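You operate a simulated robot arm through the tools that you are given. There is no shell and no other tool.

You are at the controls of a simulated robot arm. One attempt, no reset.

## Task
Jog the pipe back to 9.58 metres for repair and stand the yellow sign out.
Fine: direction to reverse and forward again; then stop the pump; sign on the desk. Set down upright: yellow sign.

It is judged by the outcome, as a careful person would: the job done as asked, and still so three seconds after it is handed in. It fails if anything else is knocked over, pushed out of place, dropped, spilled or broken.

## Robot
A 7-joint arm with a three-finger gripper, fixed in place. Base frame: the origin is on the floor under the middle of its stand, x ahead of it, y to its left, z up; the work surface is at about z = 0.872. Lengths are in m, angles in rad, forces in N, time in s.
With the tool pointing down near the work surface it reaches from about 0.1 to 0.88 m from the base axis. Its first joint turns from -2.897 to 2.897 rad. Payload 2.94 kg.
The TCP is the grasp point between the finger pads, 0.03 m short of the fingertips. In the tool frame z runs along the fingers and y along their closing line. The gripper opens to 0.132 m; its body begins 0.107 m behind the TCP.
Orientation is that of the tool frame in the base frame, as [roll, pitch, yaw] about the fixed x, y, z axes, in that order (R = Rz(yaw) Ry(pitch) Rx(roll)). With the fingers straight down and closing along the base's y, the tool's x points along the base's -x, its y along +y and its z along -z.

## Interface
- The arm moves only by the tool step_arm. Its argument "deltas" is a list of rows, each an object (a shift or turn left out is 0, a gripper value left out holds the last) with "dp": the shift along the tool's x, y, z in m, a list of three; "rotation": the turn, a rotation vector about the tool's x, y, z in rad, a list of three. In form: [{"dp": [dx, dy, dz], "rotation": [rx, ry, rz]}, ...]. A call has 1 to 20 rows; each row is the pose to reach, as a shift and turn from the pose commanded when the call began, along the tool's axes at that moment. "gripper" is the closure in counts, from 0 (fully open) to 255 (shut), set as the call begins (left out, the last holds). A row lasts 0.2 s, in which the tool goes at most 0.05 m and 0.15 rad; a call with a longer step from one row to the next is refused whole, and so is a gripper value outside its range. A pose out of reach is approached as far as the arm can. The call stops where the force on the tool passes 40 N (or 10 N more than at its start, if that is more) or the arm is blocked; 0.2 s more then pass. The fingers move at their own pace (about 0.0374 m/s each) and stop on an object; they squeeze with about 20 N. The grip force told is the motor's: it shows also when the fingers shut on nothing. Time passes only in rows, and 0.2 s behind the last, so rows that repeat a pose let the fingers close. It gives the time, the measured TCP pose, the force on the tool (base axes), the opening and the grip force at its end, in the units of the frame above (readings bear some noise), with the torque about the TCP (base axes, N m) and any sound that the robot's microphone picked up, and new pictures: "show" is both (left out), scene, wrist or none.
- Cameras (640 x 400 px; columns grow to the right, rows downward): "scene" is fixed at [0.22, -0.5007, 1.6801]; the picture's right is [0.18, -0.98, 0.00], its down [-0.89, -0.16, -0.43] and it looks along [0.42, 0.08, -0.90] (base axes); focal length 261 px, centre (320, 200). "wrist" rides on the gripper at [0.072, 0.003, -0.144] in the tool frame; the picture's right is [-0.04, 1.00, 0.00], its down [-0.88, -0.04, -0.48] and it looks along [-0.47, -0.02, 0.88] (tool axes); focal length 256 px, centre (320, 200). There is no depth. A picture from a camera that has moved, and an enlarged one, comes with that camera's place and axes in the base frame and with its lens.
- lift_body(by): moves the trunk up (or, below 0, down) by that many m; the arm rides with it, the base frame stays. It gives what a move gives, with no picture.
- enlarge(camera, box): a new picture of the part [left, top, right, bottom] of that camera's present view, enlarged. No time passes.
- finish_job(): hands the job in; it is judged then, once.

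Places have to be worked out from the pictures, the camera data and where the tool is seen. Open the gripper and draw the arm clear of the work before you hand the job in, unless the task says otherwise.

The tools are called after "Request:" by a JSON object that holds its "op" and its "data". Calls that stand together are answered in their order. step_arm: Moves the arm, as the interface text tells. Its arguments: {"type":"object","properties":{"deltas":{"type":"array"},"gripper":{"type":"number"},"show":{"type":"string","enum":["both","scene","wrist","none"]}},"required":["deltas"]} The other tools are called the same way: lift_body (by) moves the trunk up or down; enlarge (camera, box) takes an enlarged picture of a part of a camera's view; finish_job () hands the job in.

At the start:

```text
clock: 0.0
eef_pos: [0.5769, -0.3567, 1.2893]
orientation: [3.14, -0.001, -3.141]
contact_force: [0.2, -0.4, -0.2]
ft_torque: [-0.01, -0.02, -0.01]
gripper_width: 0.1321
finger_force: 0.1
trunk travel left (down, up): [-0.35, 0.19]
```

scene: 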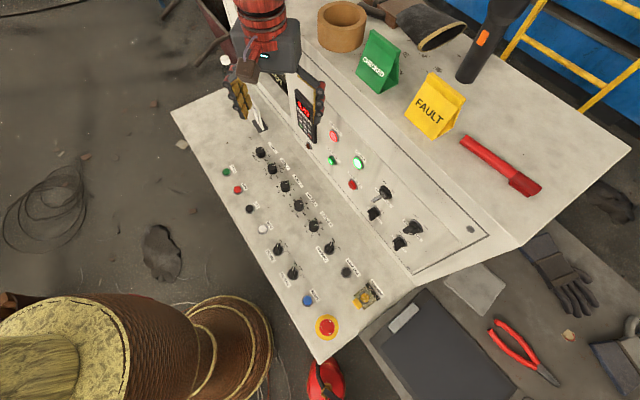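
wrist: 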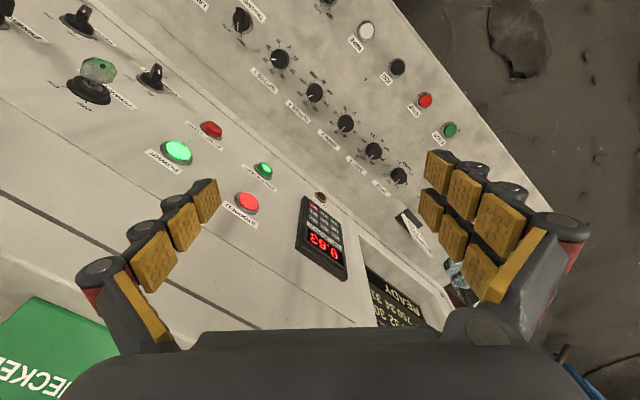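

I'll look at the console first: the panel has many knobs, buttons and a display, so I'm enlarging both views to read the labels.

Request:
{"op": "enlarge", "data": {"camera": "scene", "box": [200, 120, 360, 220]}}

Request:
{"op": "enlarge", "data": {"camera": "scene", "box": [300, 120, 460, 260]}}

Request:
{"op": "enlarge", "data": {"camera": "scene", "box": [220, 200, 400, 350]}}

Request:
{"op": "enlarge", "data": {"camera": "wrist", "box": [220, 0, 480, 180]}}

Request:
{"op": "enlarge", "data": {"camera": "wrist", "box": [0, 0, 260, 180]}}

Request:
{"op": "enlarge", "data": {"camera": "wrist", "box": [220, 160, 480, 340]}}

```text
4.00 times, centred on (280, 170) of scene
camera zoom: at [0.22, -0.5007, 1.6801], right [0.18, -0.98, 0.0], down [-0.89, -0.16, -0.43], along [0.42, 0.08, -0.9], focal length 1043 px, centre (480, 320)
```

zoom: 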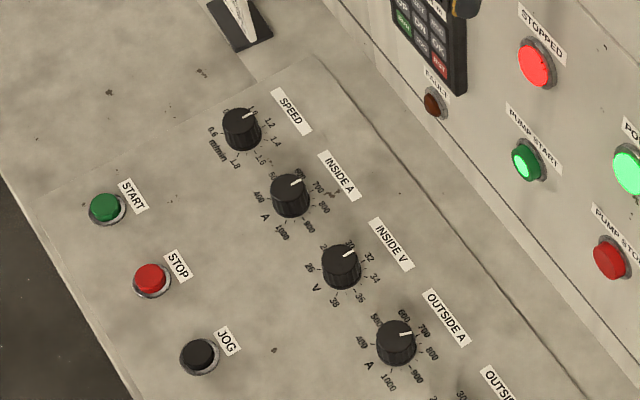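

```text
2.86 times, centred on (380, 190) of scene
camera zoom: at [0.22, -0.5007, 1.6801], right [0.18, -0.98, 0.0], down [-0.89, -0.16, -0.43], along [0.42, 0.08, -0.9], focal length 745 px, centre (149, 229)
```

zoom: 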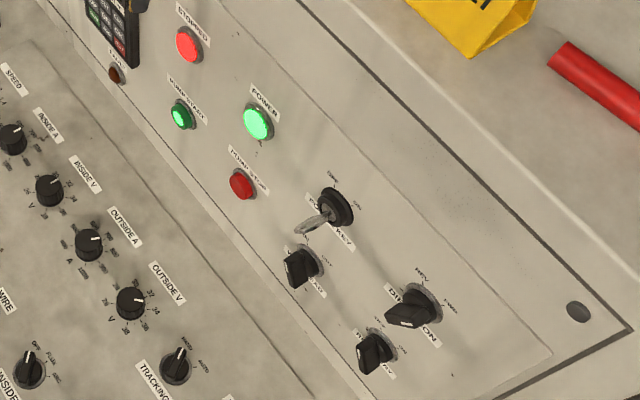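

```text
2.67 times, centred on (310, 275) of scene
camera zoom: at [0.22, -0.5007, 1.6801], right [0.18, -0.98, 0.0], down [-0.89, -0.16, -0.43], along [0.42, 0.08, -0.9], focal length 696 px, centre (347, 0)
```

zoom: 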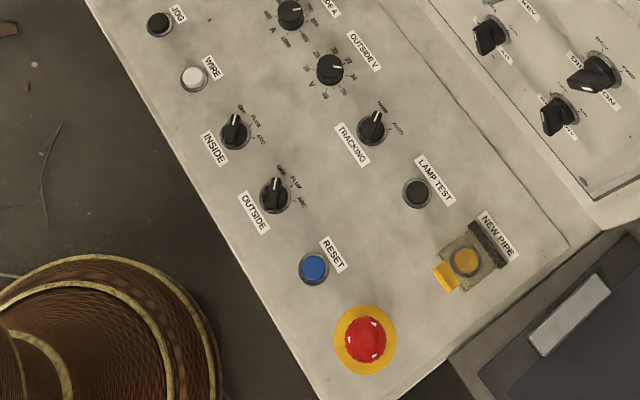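

```text
2.22 times, centred on (350, 90) of wrist
camera zoom: at [0.5045, -0.354, 1.4325], right [0.04, 1.0, 0.0], down [0.88, -0.04, 0.48], along [0.47, -0.02, -0.88], focal length 569 px, centre (253, 444)
```

zoom: 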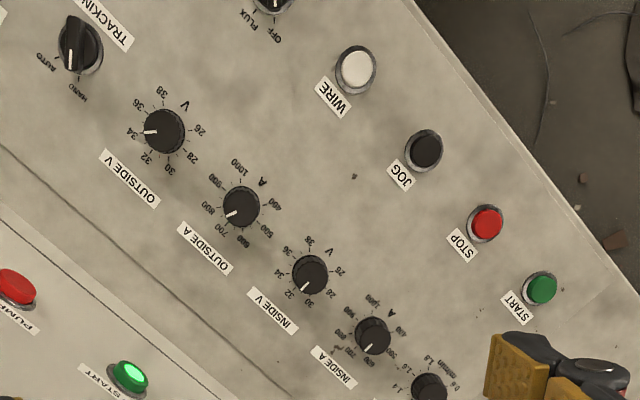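

```text
2.22 times, centred on (130, 90) of wrist
camera zoom: at [0.5045, -0.354, 1.4325], right [0.04, 1.0, 0.0], down [0.88, -0.04, 0.48], along [0.47, -0.02, -0.88], focal length 569 px, centre (742, 444)
```

zoom: 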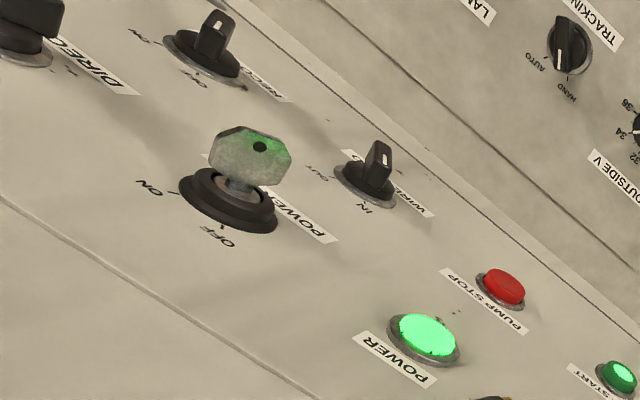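

```text
2.22 times, centred on (350, 250) of wrist
camera zoom: at [0.5045, -0.354, 1.4325], right [0.04, 1.0, 0.0], down [0.88, -0.04, 0.48], along [0.47, -0.02, -0.88], focal length 569 px, centre (253, 89)
```

zoom: 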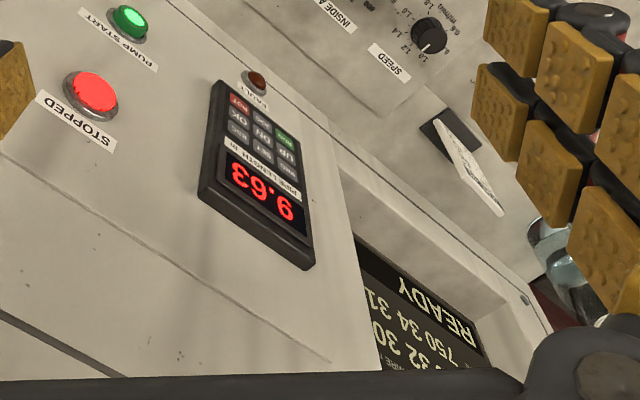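

The display reads 9.63 m and the desk appears level at z≈0.872, with a near-vertical panel behind it at about 45° to the base. I'm now enlarging the direction switch, the signs and the free desk areas.

Request:
{"op": "enlarge", "data": {"camera": "scene", "box": [360, 170, 440, 260]}}

Request:
{"op": "enlarge", "data": {"camera": "scene", "box": [320, 0, 560, 150]}}

Request:
{"op": "enlarge", "data": {"camera": "scene", "box": [160, 40, 340, 180]}}

Request:
{"op": "enlarge", "data": {"camera": "scene", "box": [400, 120, 640, 280]}}

Request:
{"op": "enlarge", "data": {"camera": "wrist", "box": [0, 0, 120, 100]}}

Request:
{"op": "enlarge", "data": {"camera": "scene", "box": [290, 70, 330, 140]}}

```text
4.44 times, centred on (400, 215) of scene
camera zoom: at [0.22, -0.5007, 1.6801], right [0.18, -0.98, 0.0], down [-0.89, -0.16, -0.43], along [0.42, 0.08, -0.9], focal length 1159 px, centre (-36, 133)
```

zoom: 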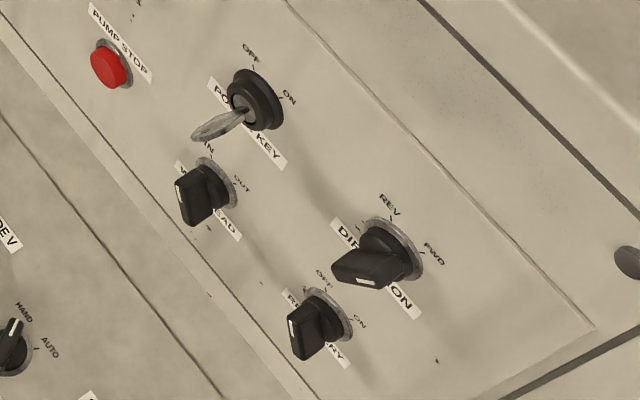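

```text
2.67 times, centred on (440, 75) of scene
camera zoom: at [0.22, -0.5007, 1.6801], right [0.18, -0.98, 0.0], down [-0.89, -0.16, -0.43], along [0.42, 0.08, -0.9], focal length 696 px, centre (0, 533)
```

zoom: 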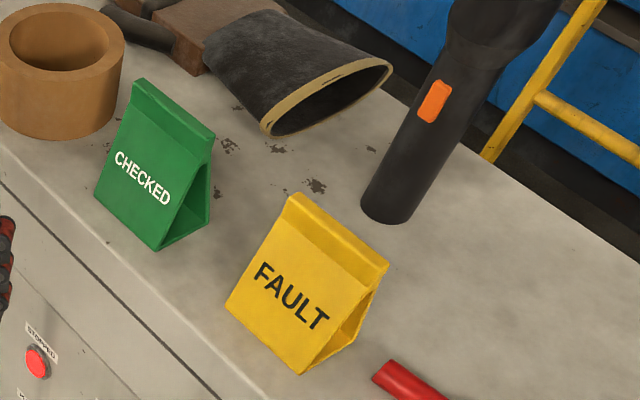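

```text
2.86 times, centred on (250, 110) of scene
camera zoom: at [0.22, -0.5007, 1.6801], right [0.18, -0.98, 0.0], down [-0.89, -0.16, -0.43], along [0.42, 0.08, -0.9], focal length 745 px, centre (520, 457)
```

zoom: 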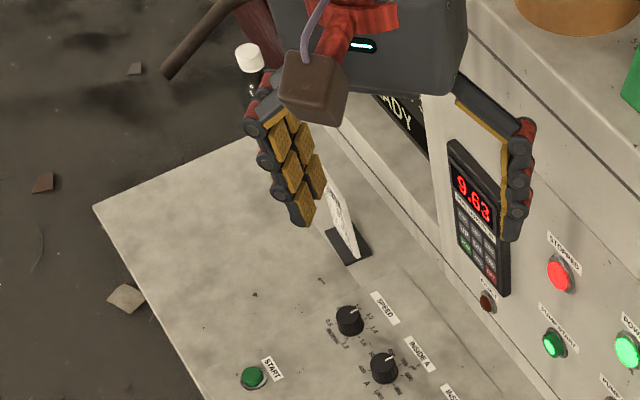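

```text
2.50 times, centred on (520, 200) of scene
camera zoom: at [0.22, -0.5007, 1.6801], right [0.18, -0.98, 0.0], down [-0.89, -0.16, -0.43], along [0.42, 0.08, -0.9], focal length 652 px, centre (-180, 200)
```

zoom: 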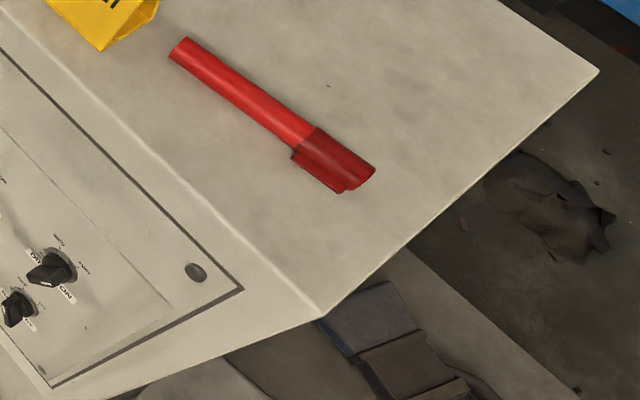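

```text
4.00 times, centred on (60, 50) of wrist
camera zoom: at [0.5045, -0.354, 1.4325], right [0.04, 1.0, 0.0], down [0.88, -0.04, 0.48], along [0.47, -0.02, -0.88], focal length 1024 px, centre (1360, 800)
```

zoom: 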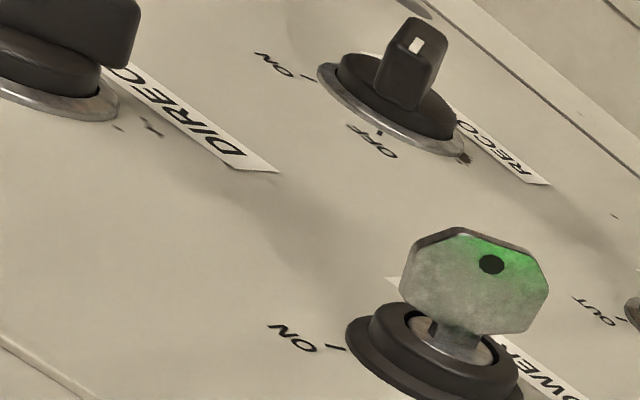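

```text
5.71 times, centred on (310, 105) of scene
camera zoom: at [0.22, -0.5007, 1.6801], right [0.18, -0.98, 0.0], down [-0.89, -0.16, -0.43], along [0.42, 0.08, -0.9], focal length 1490 px, centre (377, 743)
```

zoom: 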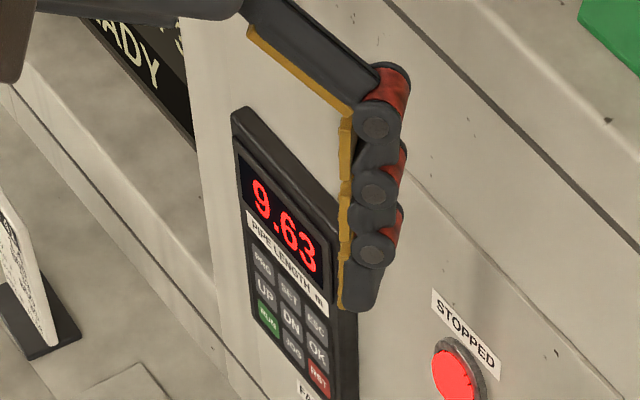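

The DIRECTION selector (REV/FWD) sits on the vertical panel around [0.45, -0.67, 1.12], so I need a closer look at it. I'm backing the arm away from the panel and yawing it to face the console squarely, and I'll pitch it up afterwards.

Request:
{"op": "step_arm", "data": {"deltas": [{"dp": [0.025, -0.008, 0.0], "rotation": [0, 0, 0.098]}, {"dp": [0.05, -0.016, 0.0], "rotation": [0, 0, 0.196]}, {"dp": [0.075, -0.024, 0.0], "rotation": [0, 0, 0.294]}, {"dp": [0.1, -0.032, 0.0], "rotation": [0, 0, 0.392]}, {"dp": [0.125, -0.04, 0.01], "rotation": [0, 0, 0.49]}, {"dp": [0.15, -0.047, 0.02], "rotation": [0, 0, 0.589]}, {"dp": [0.175, -0.055, 0.03], "rotation": [0, 0, 0.687]}, {"dp": [0.197, -0.063, 0.039], "rotation": [0, 0, 0.7854]}], "show": "both"}}

```text
clock: 1.8
eef_pos: [0.3788, -0.4206, 1.2511]
orientation: [-3.141, 0.0, 2.355]
contact_force: [-0.5, 0.4, -0.5]
ft_torque: [0.0, -0.01, 0.0]
gripper_width: 0.1316
finger_force: 0.1
trunk travel left (down, up): [-0.35, 0.19]
camera wrist: at [0.3297, -0.367, 1.3935], right [0.74, 0.67, 0.0], down [0.59, -0.65, 0.48], along [0.32, -0.35, -0.88], focal length 256 px, centre (320, 200)
```

scene: 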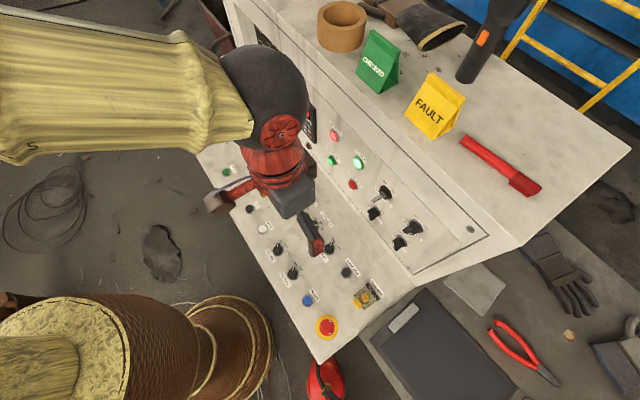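
wrist: 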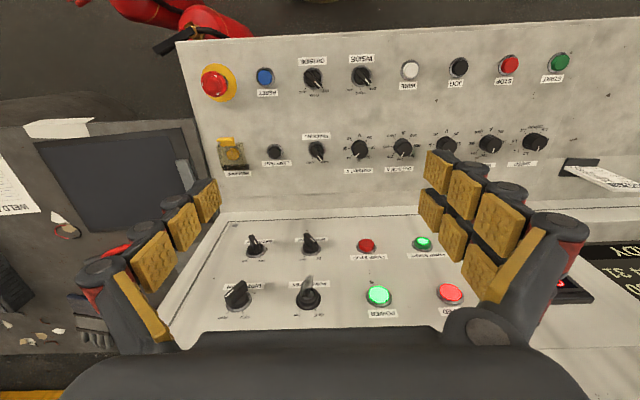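

The panel controls are clear in the wrist view (upside down), with DIRECTION bottom-left. I'm pitching the tool to horizontal while shifting right so it faces the DIRECTION knob from about 0.2 m.

Request:
{"op": "step_arm", "data": {"deltas": [{"dp": [-0.002, -0.01, 0.0], "rotation": [0, -0.131, 0]}, {"dp": [-0.004, -0.02, 0.0], "rotation": [0, -0.262, 0]}, {"dp": [-0.006, -0.03, 0.01], "rotation": [0, -0.393, 0]}, {"dp": [-0.008, -0.04, 0.02], "rotation": [0, -0.524, 0]}, {"dp": [-0.01, -0.05, 0.03], "rotation": [0, -0.654, 0]}, {"dp": [-0.012, -0.06, 0.04], "rotation": [0, -0.785, 0]}, {"dp": [-0.015, -0.07, 0.05], "rotation": [0, -0.916, 0]}, {"dp": [-0.018, -0.08, 0.06], "rotation": [0, -1.047, 0]}, {"dp": [-0.021, -0.09, 0.07], "rotation": [0, -1.178, 0]}, {"dp": [-0.024, -0.1, 0.085], "rotation": [0, -1.309, 0]}, {"dp": [-0.026, -0.112, 0.1], "rotation": [0, -1.44, 0]}, {"dp": [-0.028, -0.127, 0.11], "rotation": [0, -1.5708, 0]}], "show": "both"}}

```text
clock: 3.5
eef_pos: [0.3207, -0.4378, 1.0337]
orientation: [3.014, 0.611, 2.268]
contact_force: [-1.5, 1.2, -1.3]
ft_torque: [-0.24, -0.19, -0.03]
gripper_width: 0.1319
finger_force: 0.1
out of reach, approached as far as the arm can: row 8
trunk travel left (down, up): [-0.35, 0.19]
stopped in row 8: the arm was blocked; the commanded pose is now the measured one
camera wrist: at [0.2181, -0.3399, 1.1083], right [0.74, 0.66, 0.13], down [0.21, -0.41, 0.89], along [0.64, -0.63, -0.44], focal length 256 px, centre (320, 200)
```

scene: 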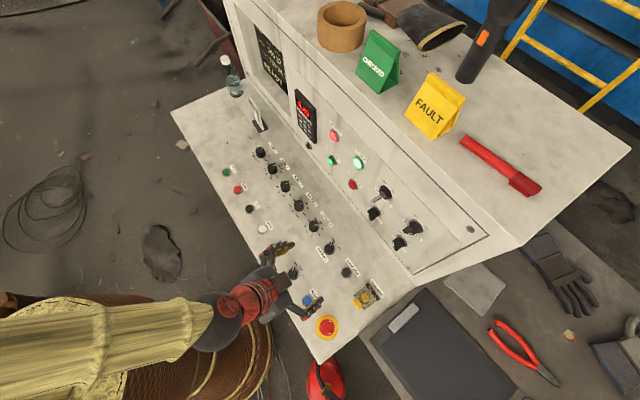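
wrist: 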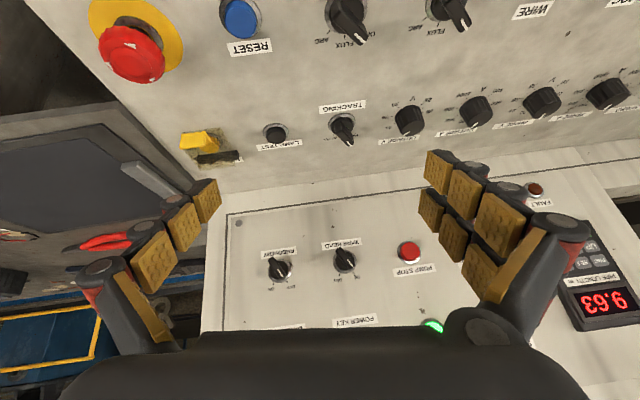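

The arm blocked at about 35° tilt because it is too folded this close in. I'm lifting the TCP straight up about 0.17 m for clearance and a view of the DIRECTION knob.

Request:
{"op": "step_arm", "data": {"deltas": [{"dp": [-0.024, 0.0044, -0.0345]}, {"dp": [-0.049, 0.0089, -0.069]}, {"dp": [-0.073, 0.0133, -0.1036]}, {"dp": [-0.0975, 0.0177, -0.138]}], "show": "both"}}

```text
clock: 4.5
eef_pos: [0.3247, -0.4411, 1.2009]
orientation: [3.014, 0.609, 2.27]
contact_force: [-0.6, -0.5, 0.6]
ft_torque: [0.02, -0.01, 0.0]
gripper_width: 0.1318
finger_force: 0.0
trunk travel left (down, up): [-0.35, 0.19]
camera wrist: at [0.2228, -0.3422, 1.2765], right [0.74, 0.67, 0.13], down [0.22, -0.41, 0.89], along [0.64, -0.62, -0.45], focal length 256 px, centre (320, 200)
```

scene: 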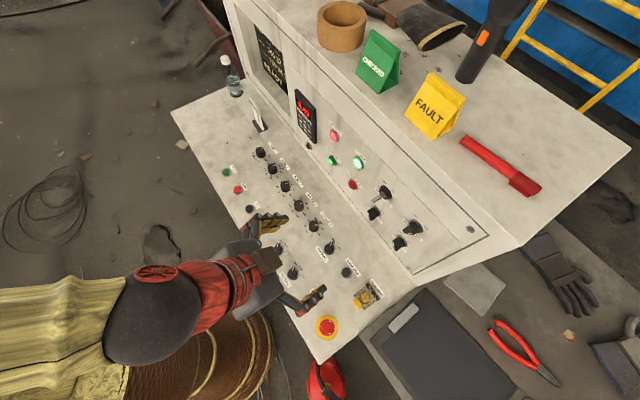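
wrist: 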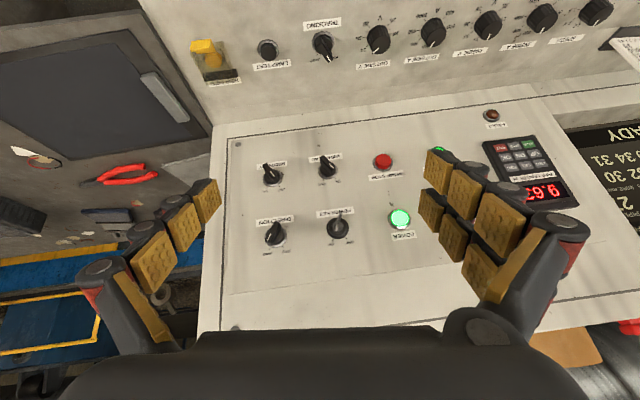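

Now all the panel controls are visible between the fingers. I'm zooming in on the DIRECTION knob and its neighbours, and on the display.

Request:
{"op": "enlarge", "data": {"camera": "wrist", "box": [240, 200, 320, 260]}}

Request:
{"op": "enlarge", "data": {"camera": "wrist", "box": [220, 120, 440, 270]}}

Request:
{"op": "enlarge", "data": {"camera": "wrist", "box": [460, 90, 640, 220]}}

```text
6.67 times, centred on (280, 230) of wrist
camera zoom: at [0.2228, -0.3422, 1.2765], right [0.74, 0.67, 0.13], down [0.22, -0.41, 0.89], along [0.64, -0.62, -0.45], focal length 1707 px, centre (587, 0)
```

zoom: 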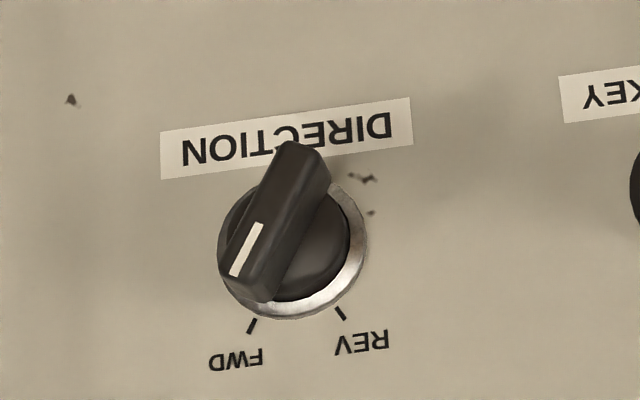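

```text
2.67 times, centred on (330, 195) of wrist
camera zoom: at [0.2228, -0.3422, 1.2765], right [0.74, 0.67, 0.13], down [0.22, -0.41, 0.89], along [0.64, -0.62, -0.45], focal length 683 px, centre (293, 213)
```

zoom: 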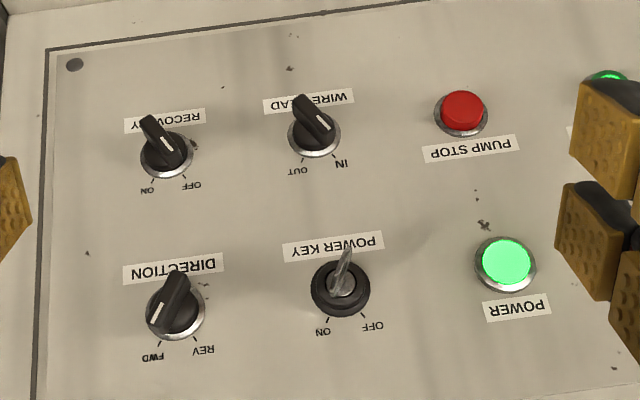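

```text
3.08 times, centred on (550, 155) of wrist
camera zoom: at [0.2228, -0.3422, 1.2765], right [0.74, 0.67, 0.13], down [0.22, -0.41, 0.89], along [0.64, -0.62, -0.45], focal length 788 px, centre (-388, 338)
```

zoom: 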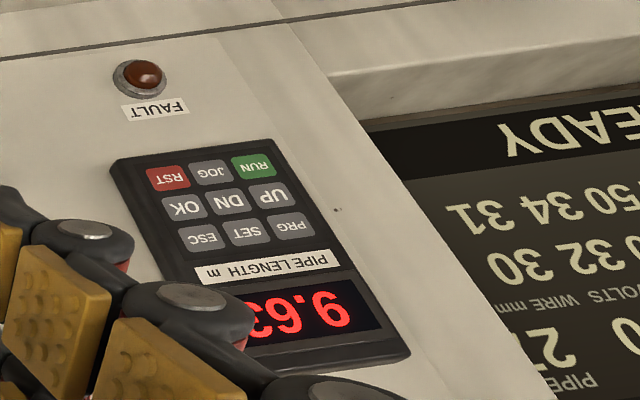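

DIRECTION is at FWD, with REV about 60° to its left; by triangulation the knob is at roughly [0.453, -0.678, 1.133] and the panel face at e≈0.80. Lowering the trunk should make a horizontal tool pose reachable, and there is ample clearance above the desk.

Request:
{"op": "lift_body", "data": {"by": -0.15}}

```text
clock: 6.2
eef_pos: [0.3245, -0.441, 1.0509]
orientation: [3.015, 0.608, 2.268]
contact_force: [-0.5, 0.7, 0.5]
ft_torque: [0.02, 0.0, 0.0]
gripper_width: 0.1322
finger_force: 0.0
trunk travel left (down, up): [-0.2, 0.34]
```

The trunk is down 0.15 m and readings are clean. I'm now rotating the tool to horizontal, facing the panel, with the TCP at 0.13 m standoff from the DIRECTION knob.

Request:
{"op": "step_arm", "data": {"deltas": [{"dp": [-0.0197, -0.0083, 0.0002], "rotation": [0.0048, -0.1195, -0.0129]}, {"dp": [-0.0393, -0.0165, 0.0003], "rotation": [0.0097, -0.2391, -0.0257]}, {"dp": [-0.059, -0.0248, 0.0005], "rotation": [0.0145, -0.3586, -0.0386]}, {"dp": [-0.0786, -0.0331, 0.0006], "rotation": [0.0193, -0.4781, -0.0515]}, {"dp": [-0.0983, -0.0413, 0.0008], "rotation": [0.0241, -0.5976, -0.0643]}, {"dp": [-0.1179, -0.0496, 0.0009], "rotation": [0.029, -0.7172, -0.0772]}, {"dp": [-0.1376, -0.0578, 0.0011], "rotation": [0.0338, -0.8367, -0.09]}, {"dp": [-0.1572, -0.0661, 0.0012], "rotation": [0.0386, -0.9562, -0.1029]}], "show": "both"}}

```text
clock: 6.8
eef_pos: [0.3259, -0.4547, 0.9598]
orientation: [2.95, 0.627, 2.218]
contact_force: [-1.0, 0.5, -0.5]
ft_torque: [-0.07, 0.0, 0.01]
gripper_width: 0.1319
finger_force: 0.1
trunk travel left (down, up): [-0.2, 0.34]
stopped in row 3: the arm was blocked; the commanded pose is now the measured one
camera wrist: at [0.2204, -0.3562, 1.0315], right [0.74, 0.65, 0.18], down [0.17, -0.43, 0.89], along [0.66, -0.62, -0.42], focal length 256 px, centre (320, 200)
```

scene: 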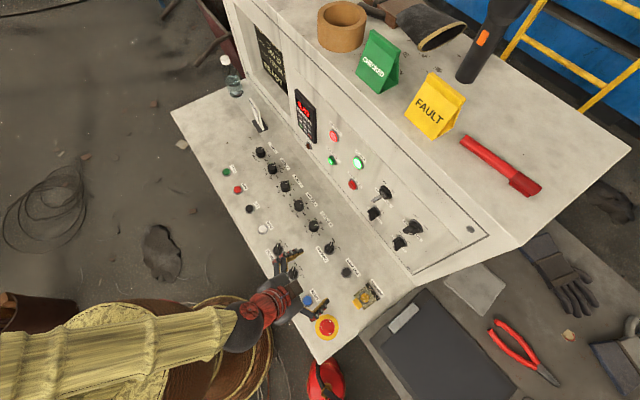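
wrist: 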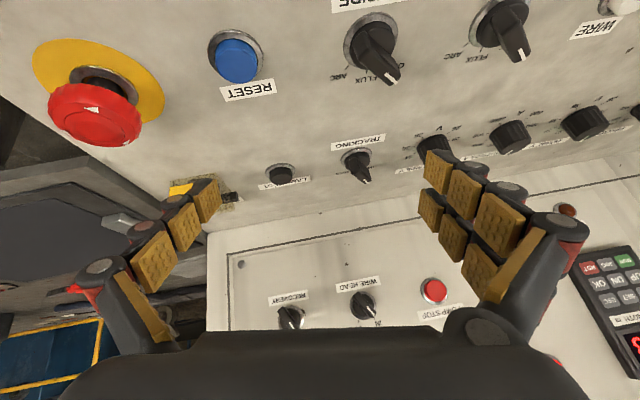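

The wrist again hit its tilt limit because the shoulder sits high, so the trunk needs to be fully down. I'm first raising the TCP well clear of the desk to z≈1.25, moving slightly outward, before lowering the trunk further.

Request:
{"op": "step_arm", "data": {"deltas": [{"dp": [-0.0269, 0.0071, -0.0365]}, {"dp": [-0.06, 0.01, -0.07]}, {"dp": [-0.095, 0.012, -0.094]}, {"dp": [-0.13, 0.0135, -0.118]}, {"dp": [-0.165, 0.015, -0.142]}, {"dp": [-0.2, 0.0165, -0.165]}, {"dp": [-0.2352, 0.0179, -0.1878]}], "show": "wrist"}}

```text
clock: 8.4
eef_pos: [0.3561, -0.5293, 1.2568]
orientation: [2.953, 0.632, 2.219]
contact_force: [0.2, -0.3, -0.5]
ft_torque: [-0.03, -0.04, 0.0]
gripper_width: 0.1318
finger_force: 0.1
trunk travel left (down, up): [-0.2, 0.34]
camera wrist: at [0.2512, -0.4298, 1.3268], right [0.74, 0.65, 0.18], down [0.16, -0.42, 0.89], along [0.66, -0.63, -0.42], focal length 256 px, centre (320, 200)
```

wrist: 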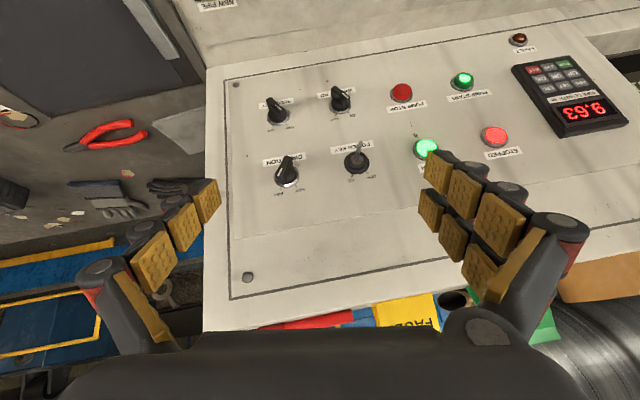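

The TCP is now at z=1.257 with the whole panel in view. I'm lowering the trunk the remaining 0.2 m, which leaves the TCP at about 1.06, still well above the desk.

Request:
{"op": "lift_body", "data": {"by": -0.2}}

```text
clock: 10.6
eef_pos: [0.3563, -0.5279, 1.0558]
orientation: [2.954, 0.634, 2.219]
contact_force: [-0.2, -0.2, 0.8]
ft_torque: [-0.01, -0.02, -0.02]
gripper_width: 0.1322
finger_force: 0.2
trunk travel left (down, up): [0.0, 0.54]
```

The trunk is at its lowest. I'm now tilting the tool toward 70° from vertical while raising it to z≈1.15, keeping 0.16 m from the panel.

Request:
{"op": "step_arm", "data": {"deltas": [{"dp": [-0.0145, -0.0047, -0.0139], "rotation": [0.0141, -0.1153, -0.0276]}, {"dp": [-0.029, -0.0094, -0.0278], "rotation": [0.0283, -0.2306, -0.0552]}, {"dp": [-0.0434, -0.0141, -0.0416], "rotation": [0.0424, -0.346, -0.0828]}, {"dp": [-0.0579, -0.0188, -0.0555], "rotation": [0.0566, -0.4613, -0.1104]}, {"dp": [-0.0724, -0.0235, -0.0694], "rotation": [0.0707, -0.5766, -0.138]}], "show": "both"}}

```text
clock: 12.0
eef_pos: [0.3488, -0.582, 1.1033]
orientation: [3.055, 1.153, 2.281]
contact_force: [0.5, -0.4, -0.4]
ft_torque: [-0.05, -0.02, -0.01]
gripper_width: 0.1319
finger_force: 0.1
trunk travel left (down, up): [0.0, 0.54]
stopped in row 5: the arm was blocked; the commanded pose is now the measured one
camera wrist: at [0.2367, -0.4657, 1.0951], right [0.71, 0.7, 0.08], down [-0.11, 0.0, 0.99], along [0.69, -0.72, 0.08], focal length 256 px, centre (320, 200)
```

scene: 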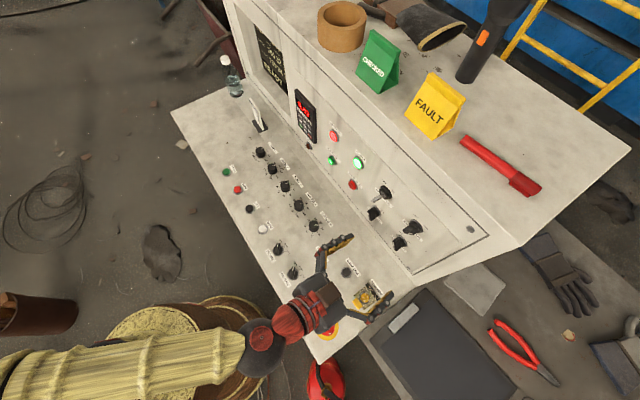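
wrist: 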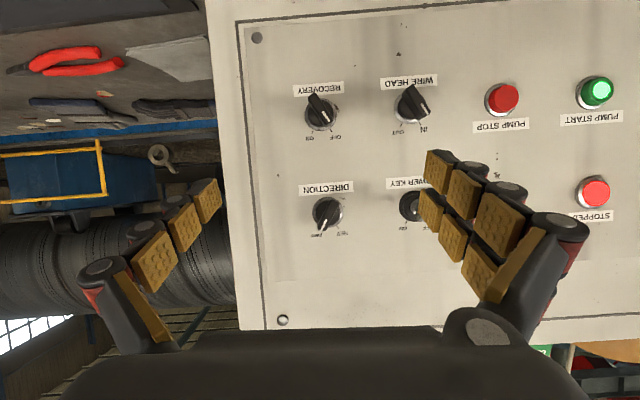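

The camera now looks straight at the panel and the tool is at about 66° tilt. I'm zooming on the DIRECTION knob to fix its position accurately.

Request:
{"op": "enlarge", "data": {"camera": "wrist", "box": [290, 170, 370, 250]}}

Request:
{"op": "enlarge", "data": {"camera": "wrist", "box": [280, 60, 640, 260]}}

```text
5.00 times, centred on (330, 210) of wrist
camera zoom: at [0.2367, -0.4657, 1.0951], right [0.71, 0.7, 0.08], down [-0.11, 0.0, 0.99], along [0.69, -0.72, 0.08], focal length 1280 px, centre (270, 150)
```

zoom: 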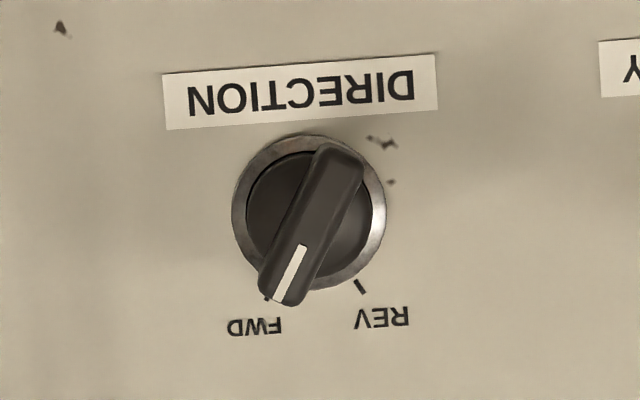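

```text
1.78 times, centred on (460, 160) of wrist
camera zoom: at [0.2367, -0.4657, 1.0951], right [0.71, 0.7, 0.08], down [-0.11, 0.0, 0.99], along [0.69, -0.72, 0.08], focal length 455 px, centre (71, 271)
```

zoom: 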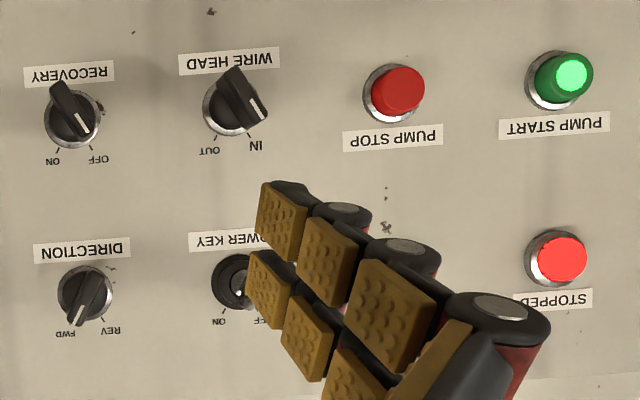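

Triangulation from the two cameras agrees within 1 mm: the knob centre is [0.452, -0.678, 1.133], with a bar about 36 × 11 mm standing out ~25 mm, pointing to FWD. I'm half-closing the fingers and moving to a pre-grip pose 0.10 m in front, rolled 30° so the fingers straddle the bar.

Request:
{"op": "step_arm", "data": {"deltas": [{"dp": [-0.0087, 0.0013, 0.0052], "rotation": [-0.0374, -0.0066, 0.0903]}, {"dp": [-0.0174, 0.0025, 0.0103], "rotation": [-0.0748, -0.0132, 0.1806]}, {"dp": [-0.026, 0.0038, 0.0155], "rotation": [-0.1122, -0.0198, 0.271]}, {"dp": [-0.0347, 0.005, 0.0206], "rotation": [-0.1496, -0.0264, 0.3613]}, {"dp": [-0.0434, 0.0063, 0.0258], "rotation": [-0.187, -0.033, 0.4516]}, {"dp": [-0.0434, 0.0063, 0.0258], "rotation": [-0.187, -0.033, 0.4516]}], "gripper": 140, "show": "both"}}

```text
clock: 13.4
eef_pos: [0.3803, -0.6034, 1.1406]
orientation: [2.139, 0.94, 1.459]
contact_force: [0.5, 0.0, -0.1]
ft_torque: [0.0, 0.03, -0.01]
gripper_width: 0.0594
finger_force: 0.1
trunk travel left (down, up): [0.0, 0.54]
camera wrist: at [0.2731, -0.4838, 1.1282], right [0.6, 0.59, 0.53], down [-0.46, -0.29, 0.84], along [0.65, -0.75, 0.1], focal length 256 px, centre (320, 200)
```

scene: 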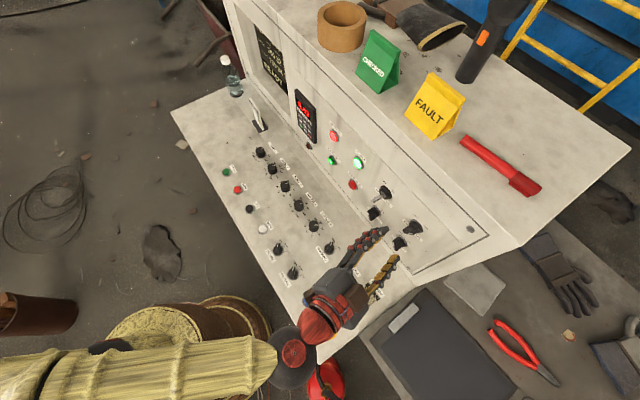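
wrist: 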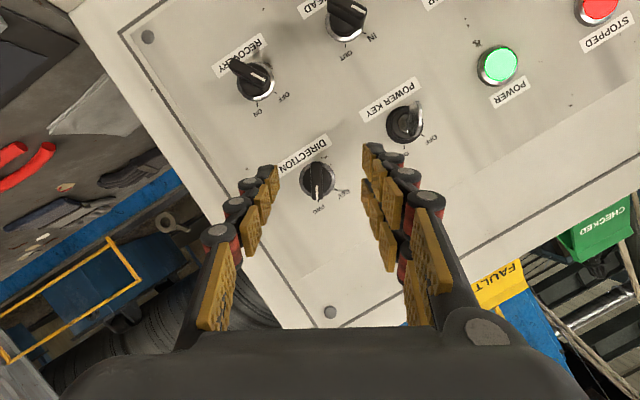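

The bar is centred and aligned between the half-open fingers. I'm advancing so the fingertips straddle the front of the bar while staying about 1 cm off the panel.

Request:
{"op": "step_arm", "data": {"deltas": [{"dp": [-0.0051, -0.0019, 0.0183]}, {"dp": [-0.0102, -0.0037, 0.0367]}, {"dp": [-0.0153, -0.0056, 0.055]}, {"dp": [-0.0153, -0.0056, 0.055]}], "show": "both"}}

```text
clock: 14.4
eef_pos: [0.4194, -0.6457, 1.1321]
orientation: [2.139, 0.941, 1.463]
contact_force: [0.4, 0.0, -0.1]
ft_torque: [-0.04, 0.0, -0.01]
gripper_width: 0.0595
finger_force: 0.1
trunk travel left (down, up): [0.0, 0.54]
camera wrist: at [0.3125, -0.5261, 1.1202], right [0.61, 0.59, 0.53], down [-0.46, -0.29, 0.84], along [0.65, -0.75, 0.09], focal length 256 px, centre (320, 200)
```

scene: 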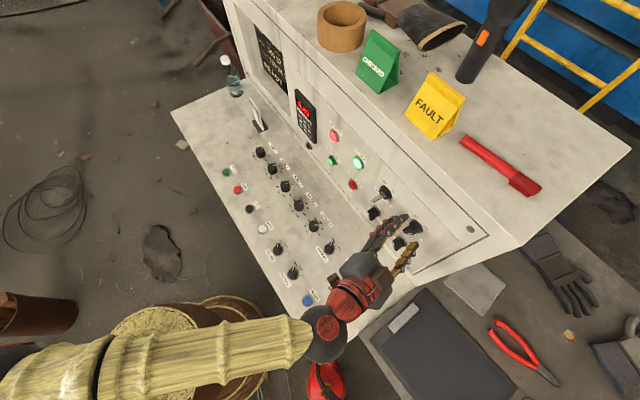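
wrist: 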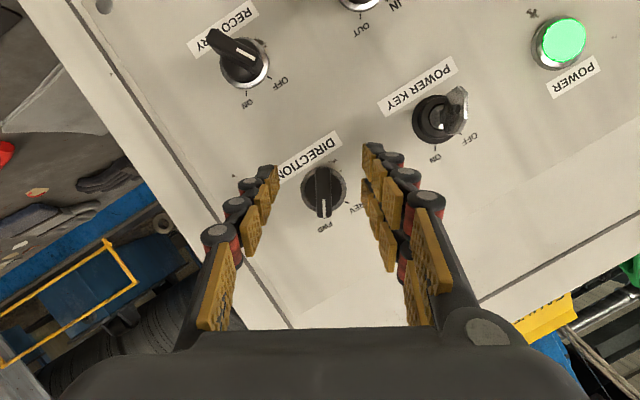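

Request:
{"op": "enlarge", "data": {"camera": "wrist", "box": [240, 120, 420, 250]}}

Request:
{"op": "enlarge", "data": {"camera": "scene", "box": [340, 180, 460, 290]}}

```text
3.08 times, centred on (330, 185) of wrist
camera zoom: at [0.3125, -0.5261, 1.1202], right [0.61, 0.59, 0.53], down [-0.46, -0.29, 0.84], along [0.65, -0.75, 0.09], focal length 788 px, centre (289, 246)
```

zoom: 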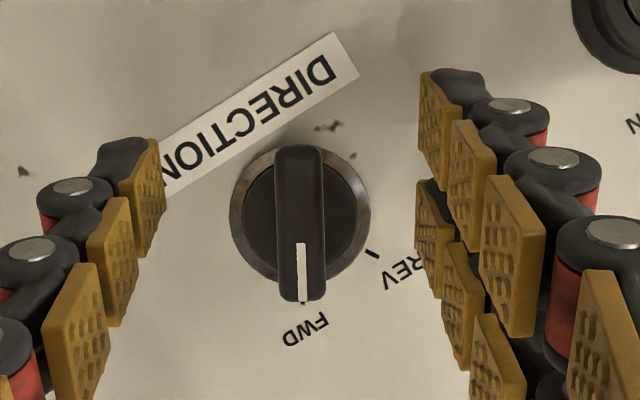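

```text
3.64 times, centred on (400, 235) of scene
camera zoom: at [0.22, -0.5007, 1.6801], right [0.18, -0.98, 0.0], down [-0.89, -0.16, -0.43], along [0.42, 0.08, -0.9], focal length 948 px, centre (29, 73)
```

zoom: 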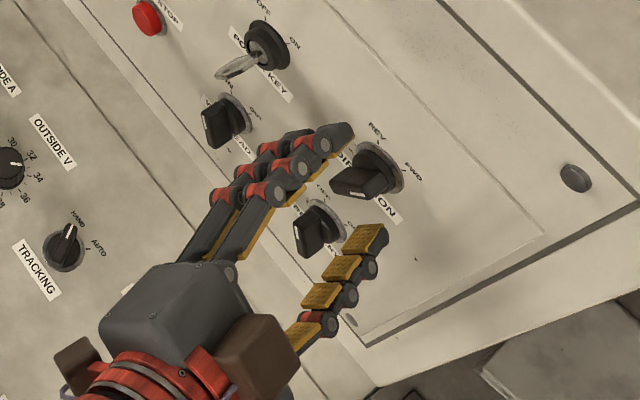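

The fingers straddle the bar evenly. I'm nudging 5 mm deeper with a small centring shift, then in the same call closing the fingers on the bar.

Request:
{"op": "step_arm", "data": {"deltas": [{"dp": [-0.003, 0.0008, 0.0023]}, {"dp": [-0.006, 0.0015, 0.0046]}], "show": "none"}}

Request:
{"op": "step_arm", "data": {"deltas": [{"dp": [0, 0, 0]}, {"dp": [0, 0, 0]}, {"dp": [0, 0, 0]}, {"dp": [0, 0, 0]}, {"dp": [0, 0, 0]}], "gripper": 255, "show": "both"}}

```text
clock: 15.0
eef_pos: [0.4224, -0.6496, 1.136]
orientation: [2.141, 0.94, 1.463]
contact_force: [-0.4, -0.5, 0.0]
ft_torque: [-0.01, 0.01, 0.0]
gripper_width: 0.0595
finger_force: 0.1
trunk travel left (down, up): [0.0, 0.54]
```

```text
clock: 16.2
eef_pos: [0.4232, -0.6493, 1.1359]
orientation: [2.138, 0.941, 1.462]
contact_force: [1.2, -0.3, 1.5]
ft_torque: [0.11, 0.1, 0.32]
gripper_width: 0.028
finger_force: 43.4
trunk travel left (down, up): [0.0, 0.54]
camera wrist: at [0.3171, -0.5303, 1.1236], right [0.61, 0.59, 0.53], down [-0.46, -0.29, 0.84], along [0.65, -0.75, 0.1], focal length 256 px, centre (320, 200)
```

scene: 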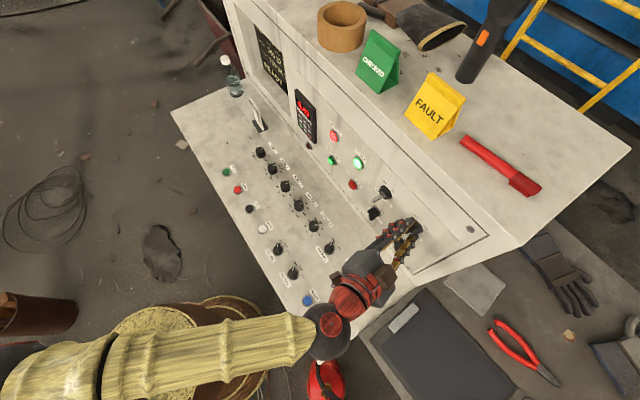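
wrist: 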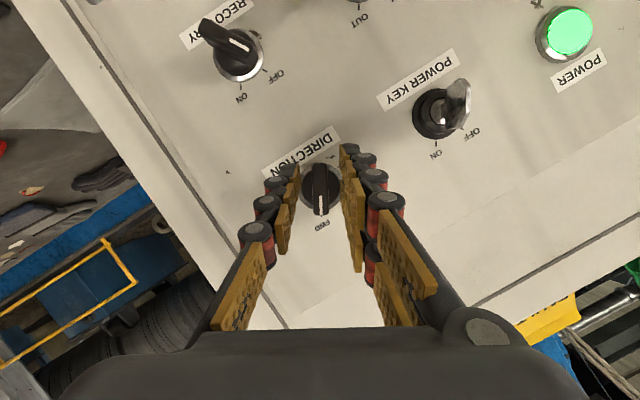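

The fingers stopped at 28 mm, which suggests they are on the knob's round base and not the bar. I'm zooming in to check.

Request:
{"op": "enlarge", "data": {"camera": "wrist", "box": [260, 130, 400, 240]}}

Request:
{"op": "enlarge", "data": {"camera": "scene", "box": [360, 190, 460, 280]}}

```text
3.64 times, centred on (330, 185) of wrist
camera zoom: at [0.3171, -0.5303, 1.1236], right [0.61, 0.59, 0.53], down [-0.46, -0.29, 0.84], along [0.65, -0.75, 0.1], focal length 931 px, centre (284, 254)
```

zoom: 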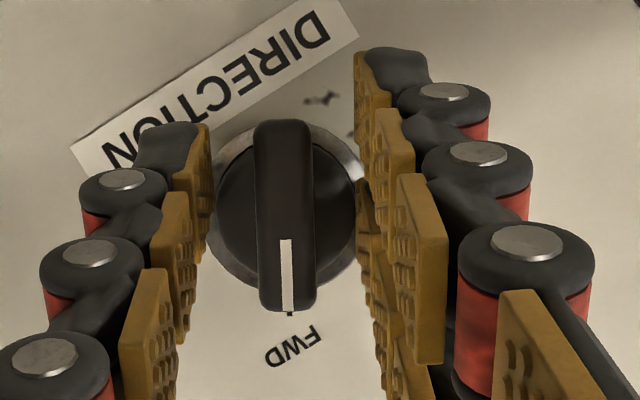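

```text
4.44 times, centred on (410, 235) of scene
camera zoom: at [0.22, -0.5007, 1.6801], right [0.18, -0.98, 0.0], down [-0.89, -0.16, -0.43], along [0.42, 0.08, -0.9], focal length 1159 px, centre (-80, 44)
```

zoom: 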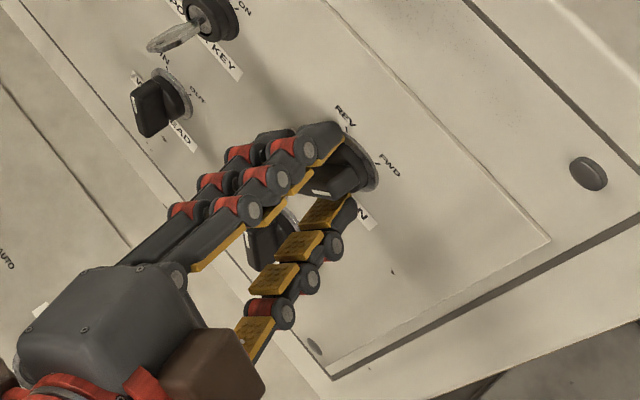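

Confirmed: the tips are gripping the round base disc. I'm opening slightly, backing off 8 mm straight out from the panel, and re-gripping higher on the bar.

Request:
{"op": "step_arm", "data": {"deltas": [{"dp": [0, 0, 0]}, {"dp": [0, 0, 0]}, {"dp": [0.0015, 0, -0.0037]}, {"dp": [0.003, 0, -0.0074]}, {"dp": [0.003, 0, -0.0074]}], "gripper": 165, "show": "none"}}

Request:
{"op": "step_arm", "data": {"deltas": [{"dp": [0, 0, 0]}, {"dp": [0, 0, 0]}, {"dp": [0, 0, 0]}, {"dp": [0, 0, 0]}, {"dp": [0, 0, 0]}], "gripper": 255, "show": "wrist"}}

Request:
{"op": "enlarge", "data": {"camera": "wrist", "box": [260, 130, 400, 240]}}

```text
clock: 17.4
eef_pos: [0.4189, -0.6441, 1.1353]
orientation: [2.139, 0.941, 1.462]
contact_force: [0.4, 0.0, 0.2]
ft_torque: [0.02, -0.02, -0.04]
gripper_width: 0.0468
finger_force: 0.2
trunk travel left (down, up): [0.0, 0.54]
```

```text
clock: 18.6
eef_pos: [0.4186, -0.6439, 1.1355]
orientation: [2.14, 0.942, 1.463]
contact_force: [0.3, -0.4, -1.1]
ft_torque: [-0.05, -0.05, -0.09]
gripper_width: 0.0106
finger_force: 38.1
trunk travel left (down, up): [0.0, 0.54]
camera wrist: at [0.3118, -0.5243, 1.1231], right [0.61, 0.59, 0.53], down [-0.46, -0.29, 0.84], along [0.65, -0.75, 0.09], focal length 256 px, centre (320, 200)
```

wrist: 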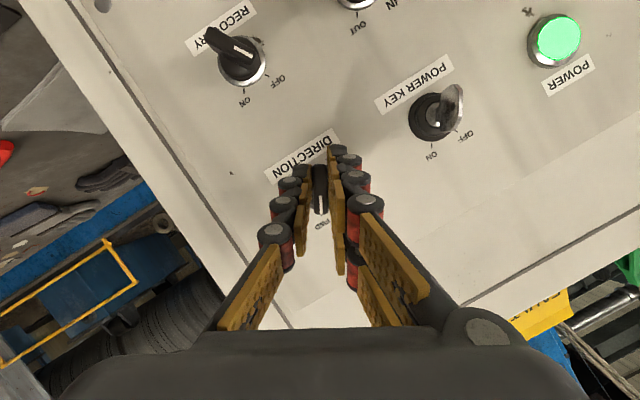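

```text
3.64 times, centred on (330, 185) of wrist
camera zoom: at [0.3118, -0.5243, 1.1231], right [0.61, 0.59, 0.53], down [-0.46, -0.29, 0.84], along [0.65, -0.75, 0.09], focal length 931 px, centre (284, 254)
```

zoom: 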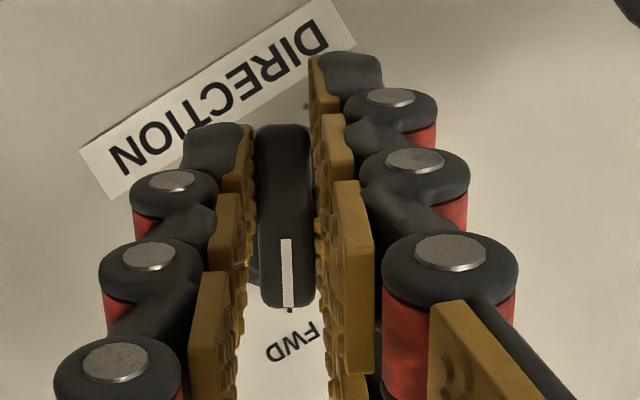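

Now the bar itself is gripped (10.6 mm wide) with low contact force. I'm turning it about the knob axis, first half (30°) toward REV.

Request:
{"op": "step_arm", "data": {"deltas": [{"dp": [0.0, 0.0003, 0.0], "rotation": [0.0482, 0.0005, -0.1217]}, {"dp": [0.0001, 0.0006, 0.0], "rotation": [0.0964, 0.001, -0.2434]}, {"dp": [0.0002, 0.0009, 0.0001], "rotation": [0.1445, 0.0016, -0.3652]}, {"dp": [0.0003, 0.0012, 0.0001], "rotation": [0.1927, 0.0021, -0.4869]}], "show": "wrist"}}

```text
clock: 19.6
eef_pos: [0.419, -0.6441, 1.1361]
orientation: [-3.128, 1.192, 2.376]
contact_force: [-3.6, -0.8, -3.5]
ft_torque: [0.1, 0.1, -0.17]
gripper_width: 0.011
finger_force: 37.9
trunk travel left (down, up): [0.0, 0.54]
camera wrist: at [0.307, -0.5291, 1.1202], right [0.71, 0.7, 0.04], down [-0.11, 0.06, 0.99], along [0.69, -0.71, 0.12], focal length 256 px, centre (320, 200)
```

wrist: 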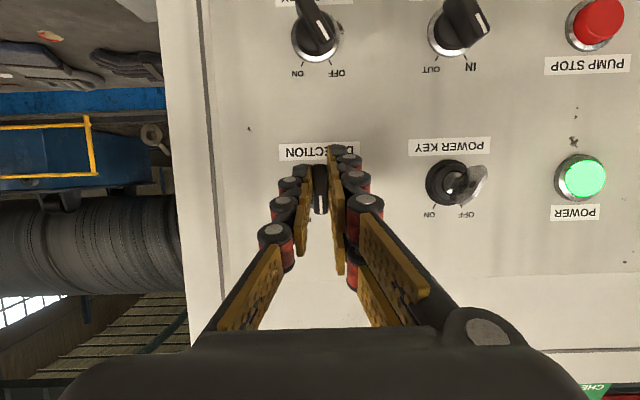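

The bar is turning with the gripper and is now vertical, with small forces. I'm doing the second 30° to REV.

Request:
{"op": "step_arm", "data": {"deltas": [{"dp": [0.0, 0.0003, 0.0], "rotation": [0.0482, 0.0005, -0.1217]}, {"dp": [0.0001, 0.0006, 0.0], "rotation": [0.0964, 0.001, -0.2434]}, {"dp": [0.0002, 0.0009, 0.0001], "rotation": [0.1445, 0.0016, -0.3652]}, {"dp": [0.0003, 0.0012, 0.0001], "rotation": [0.1927, 0.0021, -0.4869]}, {"dp": [0.0003, 0.0012, 0.0001], "rotation": [0.1927, 0.0021, -0.4869]}], "show": "both"}}

Request:
{"op": "enlarge", "data": {"camera": "wrist", "box": [240, 120, 400, 250]}}

```text
clock: 20.8
eef_pos: [0.4193, -0.6445, 1.1345]
orientation: [-2.137, 0.931, -3.018]
contact_force: [-11.0, -5.0, -5.3]
ft_torque: [0.43, 0.34, -0.61]
gripper_width: 0.0107
finger_force: 37.1
trunk travel left (down, up): [0.0, 0.54]
camera wrist: at [0.302, -0.5342, 1.1209], right [0.63, 0.62, -0.47], down [0.24, 0.41, 0.88], along [0.74, -0.67, 0.11], focal length 256 px, centre (320, 200)
```

scene: 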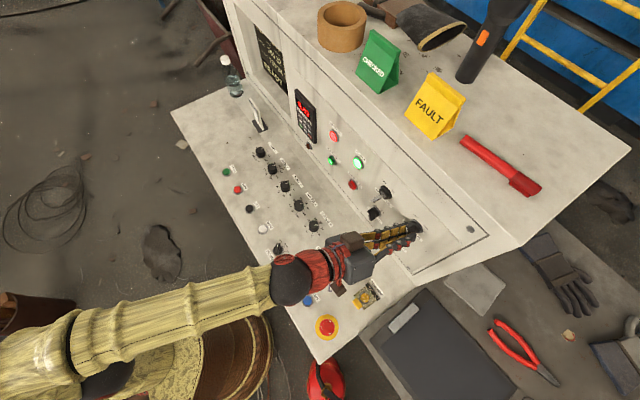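
wrist: 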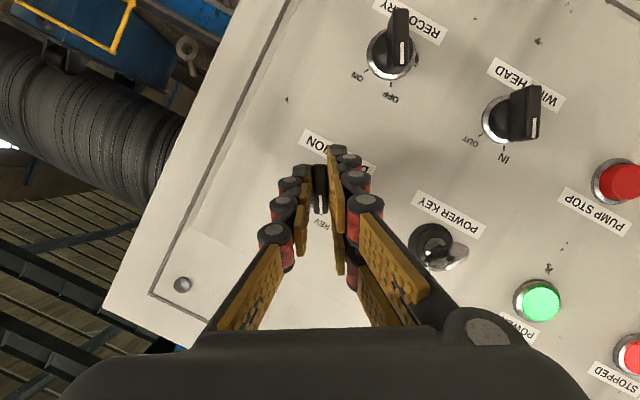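

```text
3.08 times, centred on (320, 185) of wrist
camera zoom: at [0.302, -0.5342, 1.1209], right [0.63, 0.62, -0.47], down [0.24, 0.41, 0.88], along [0.74, -0.67, 0.11], focal length 788 px, centre (320, 246)
```

zoom: 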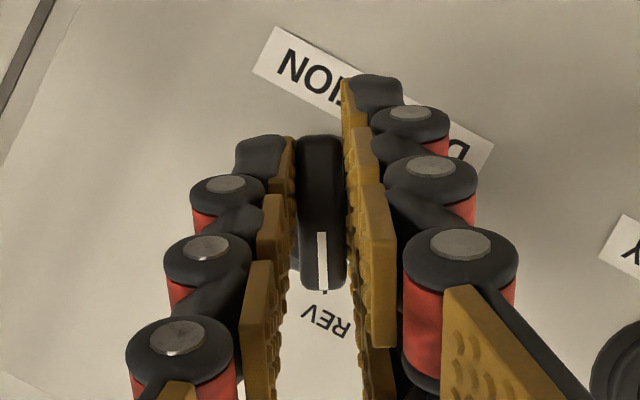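

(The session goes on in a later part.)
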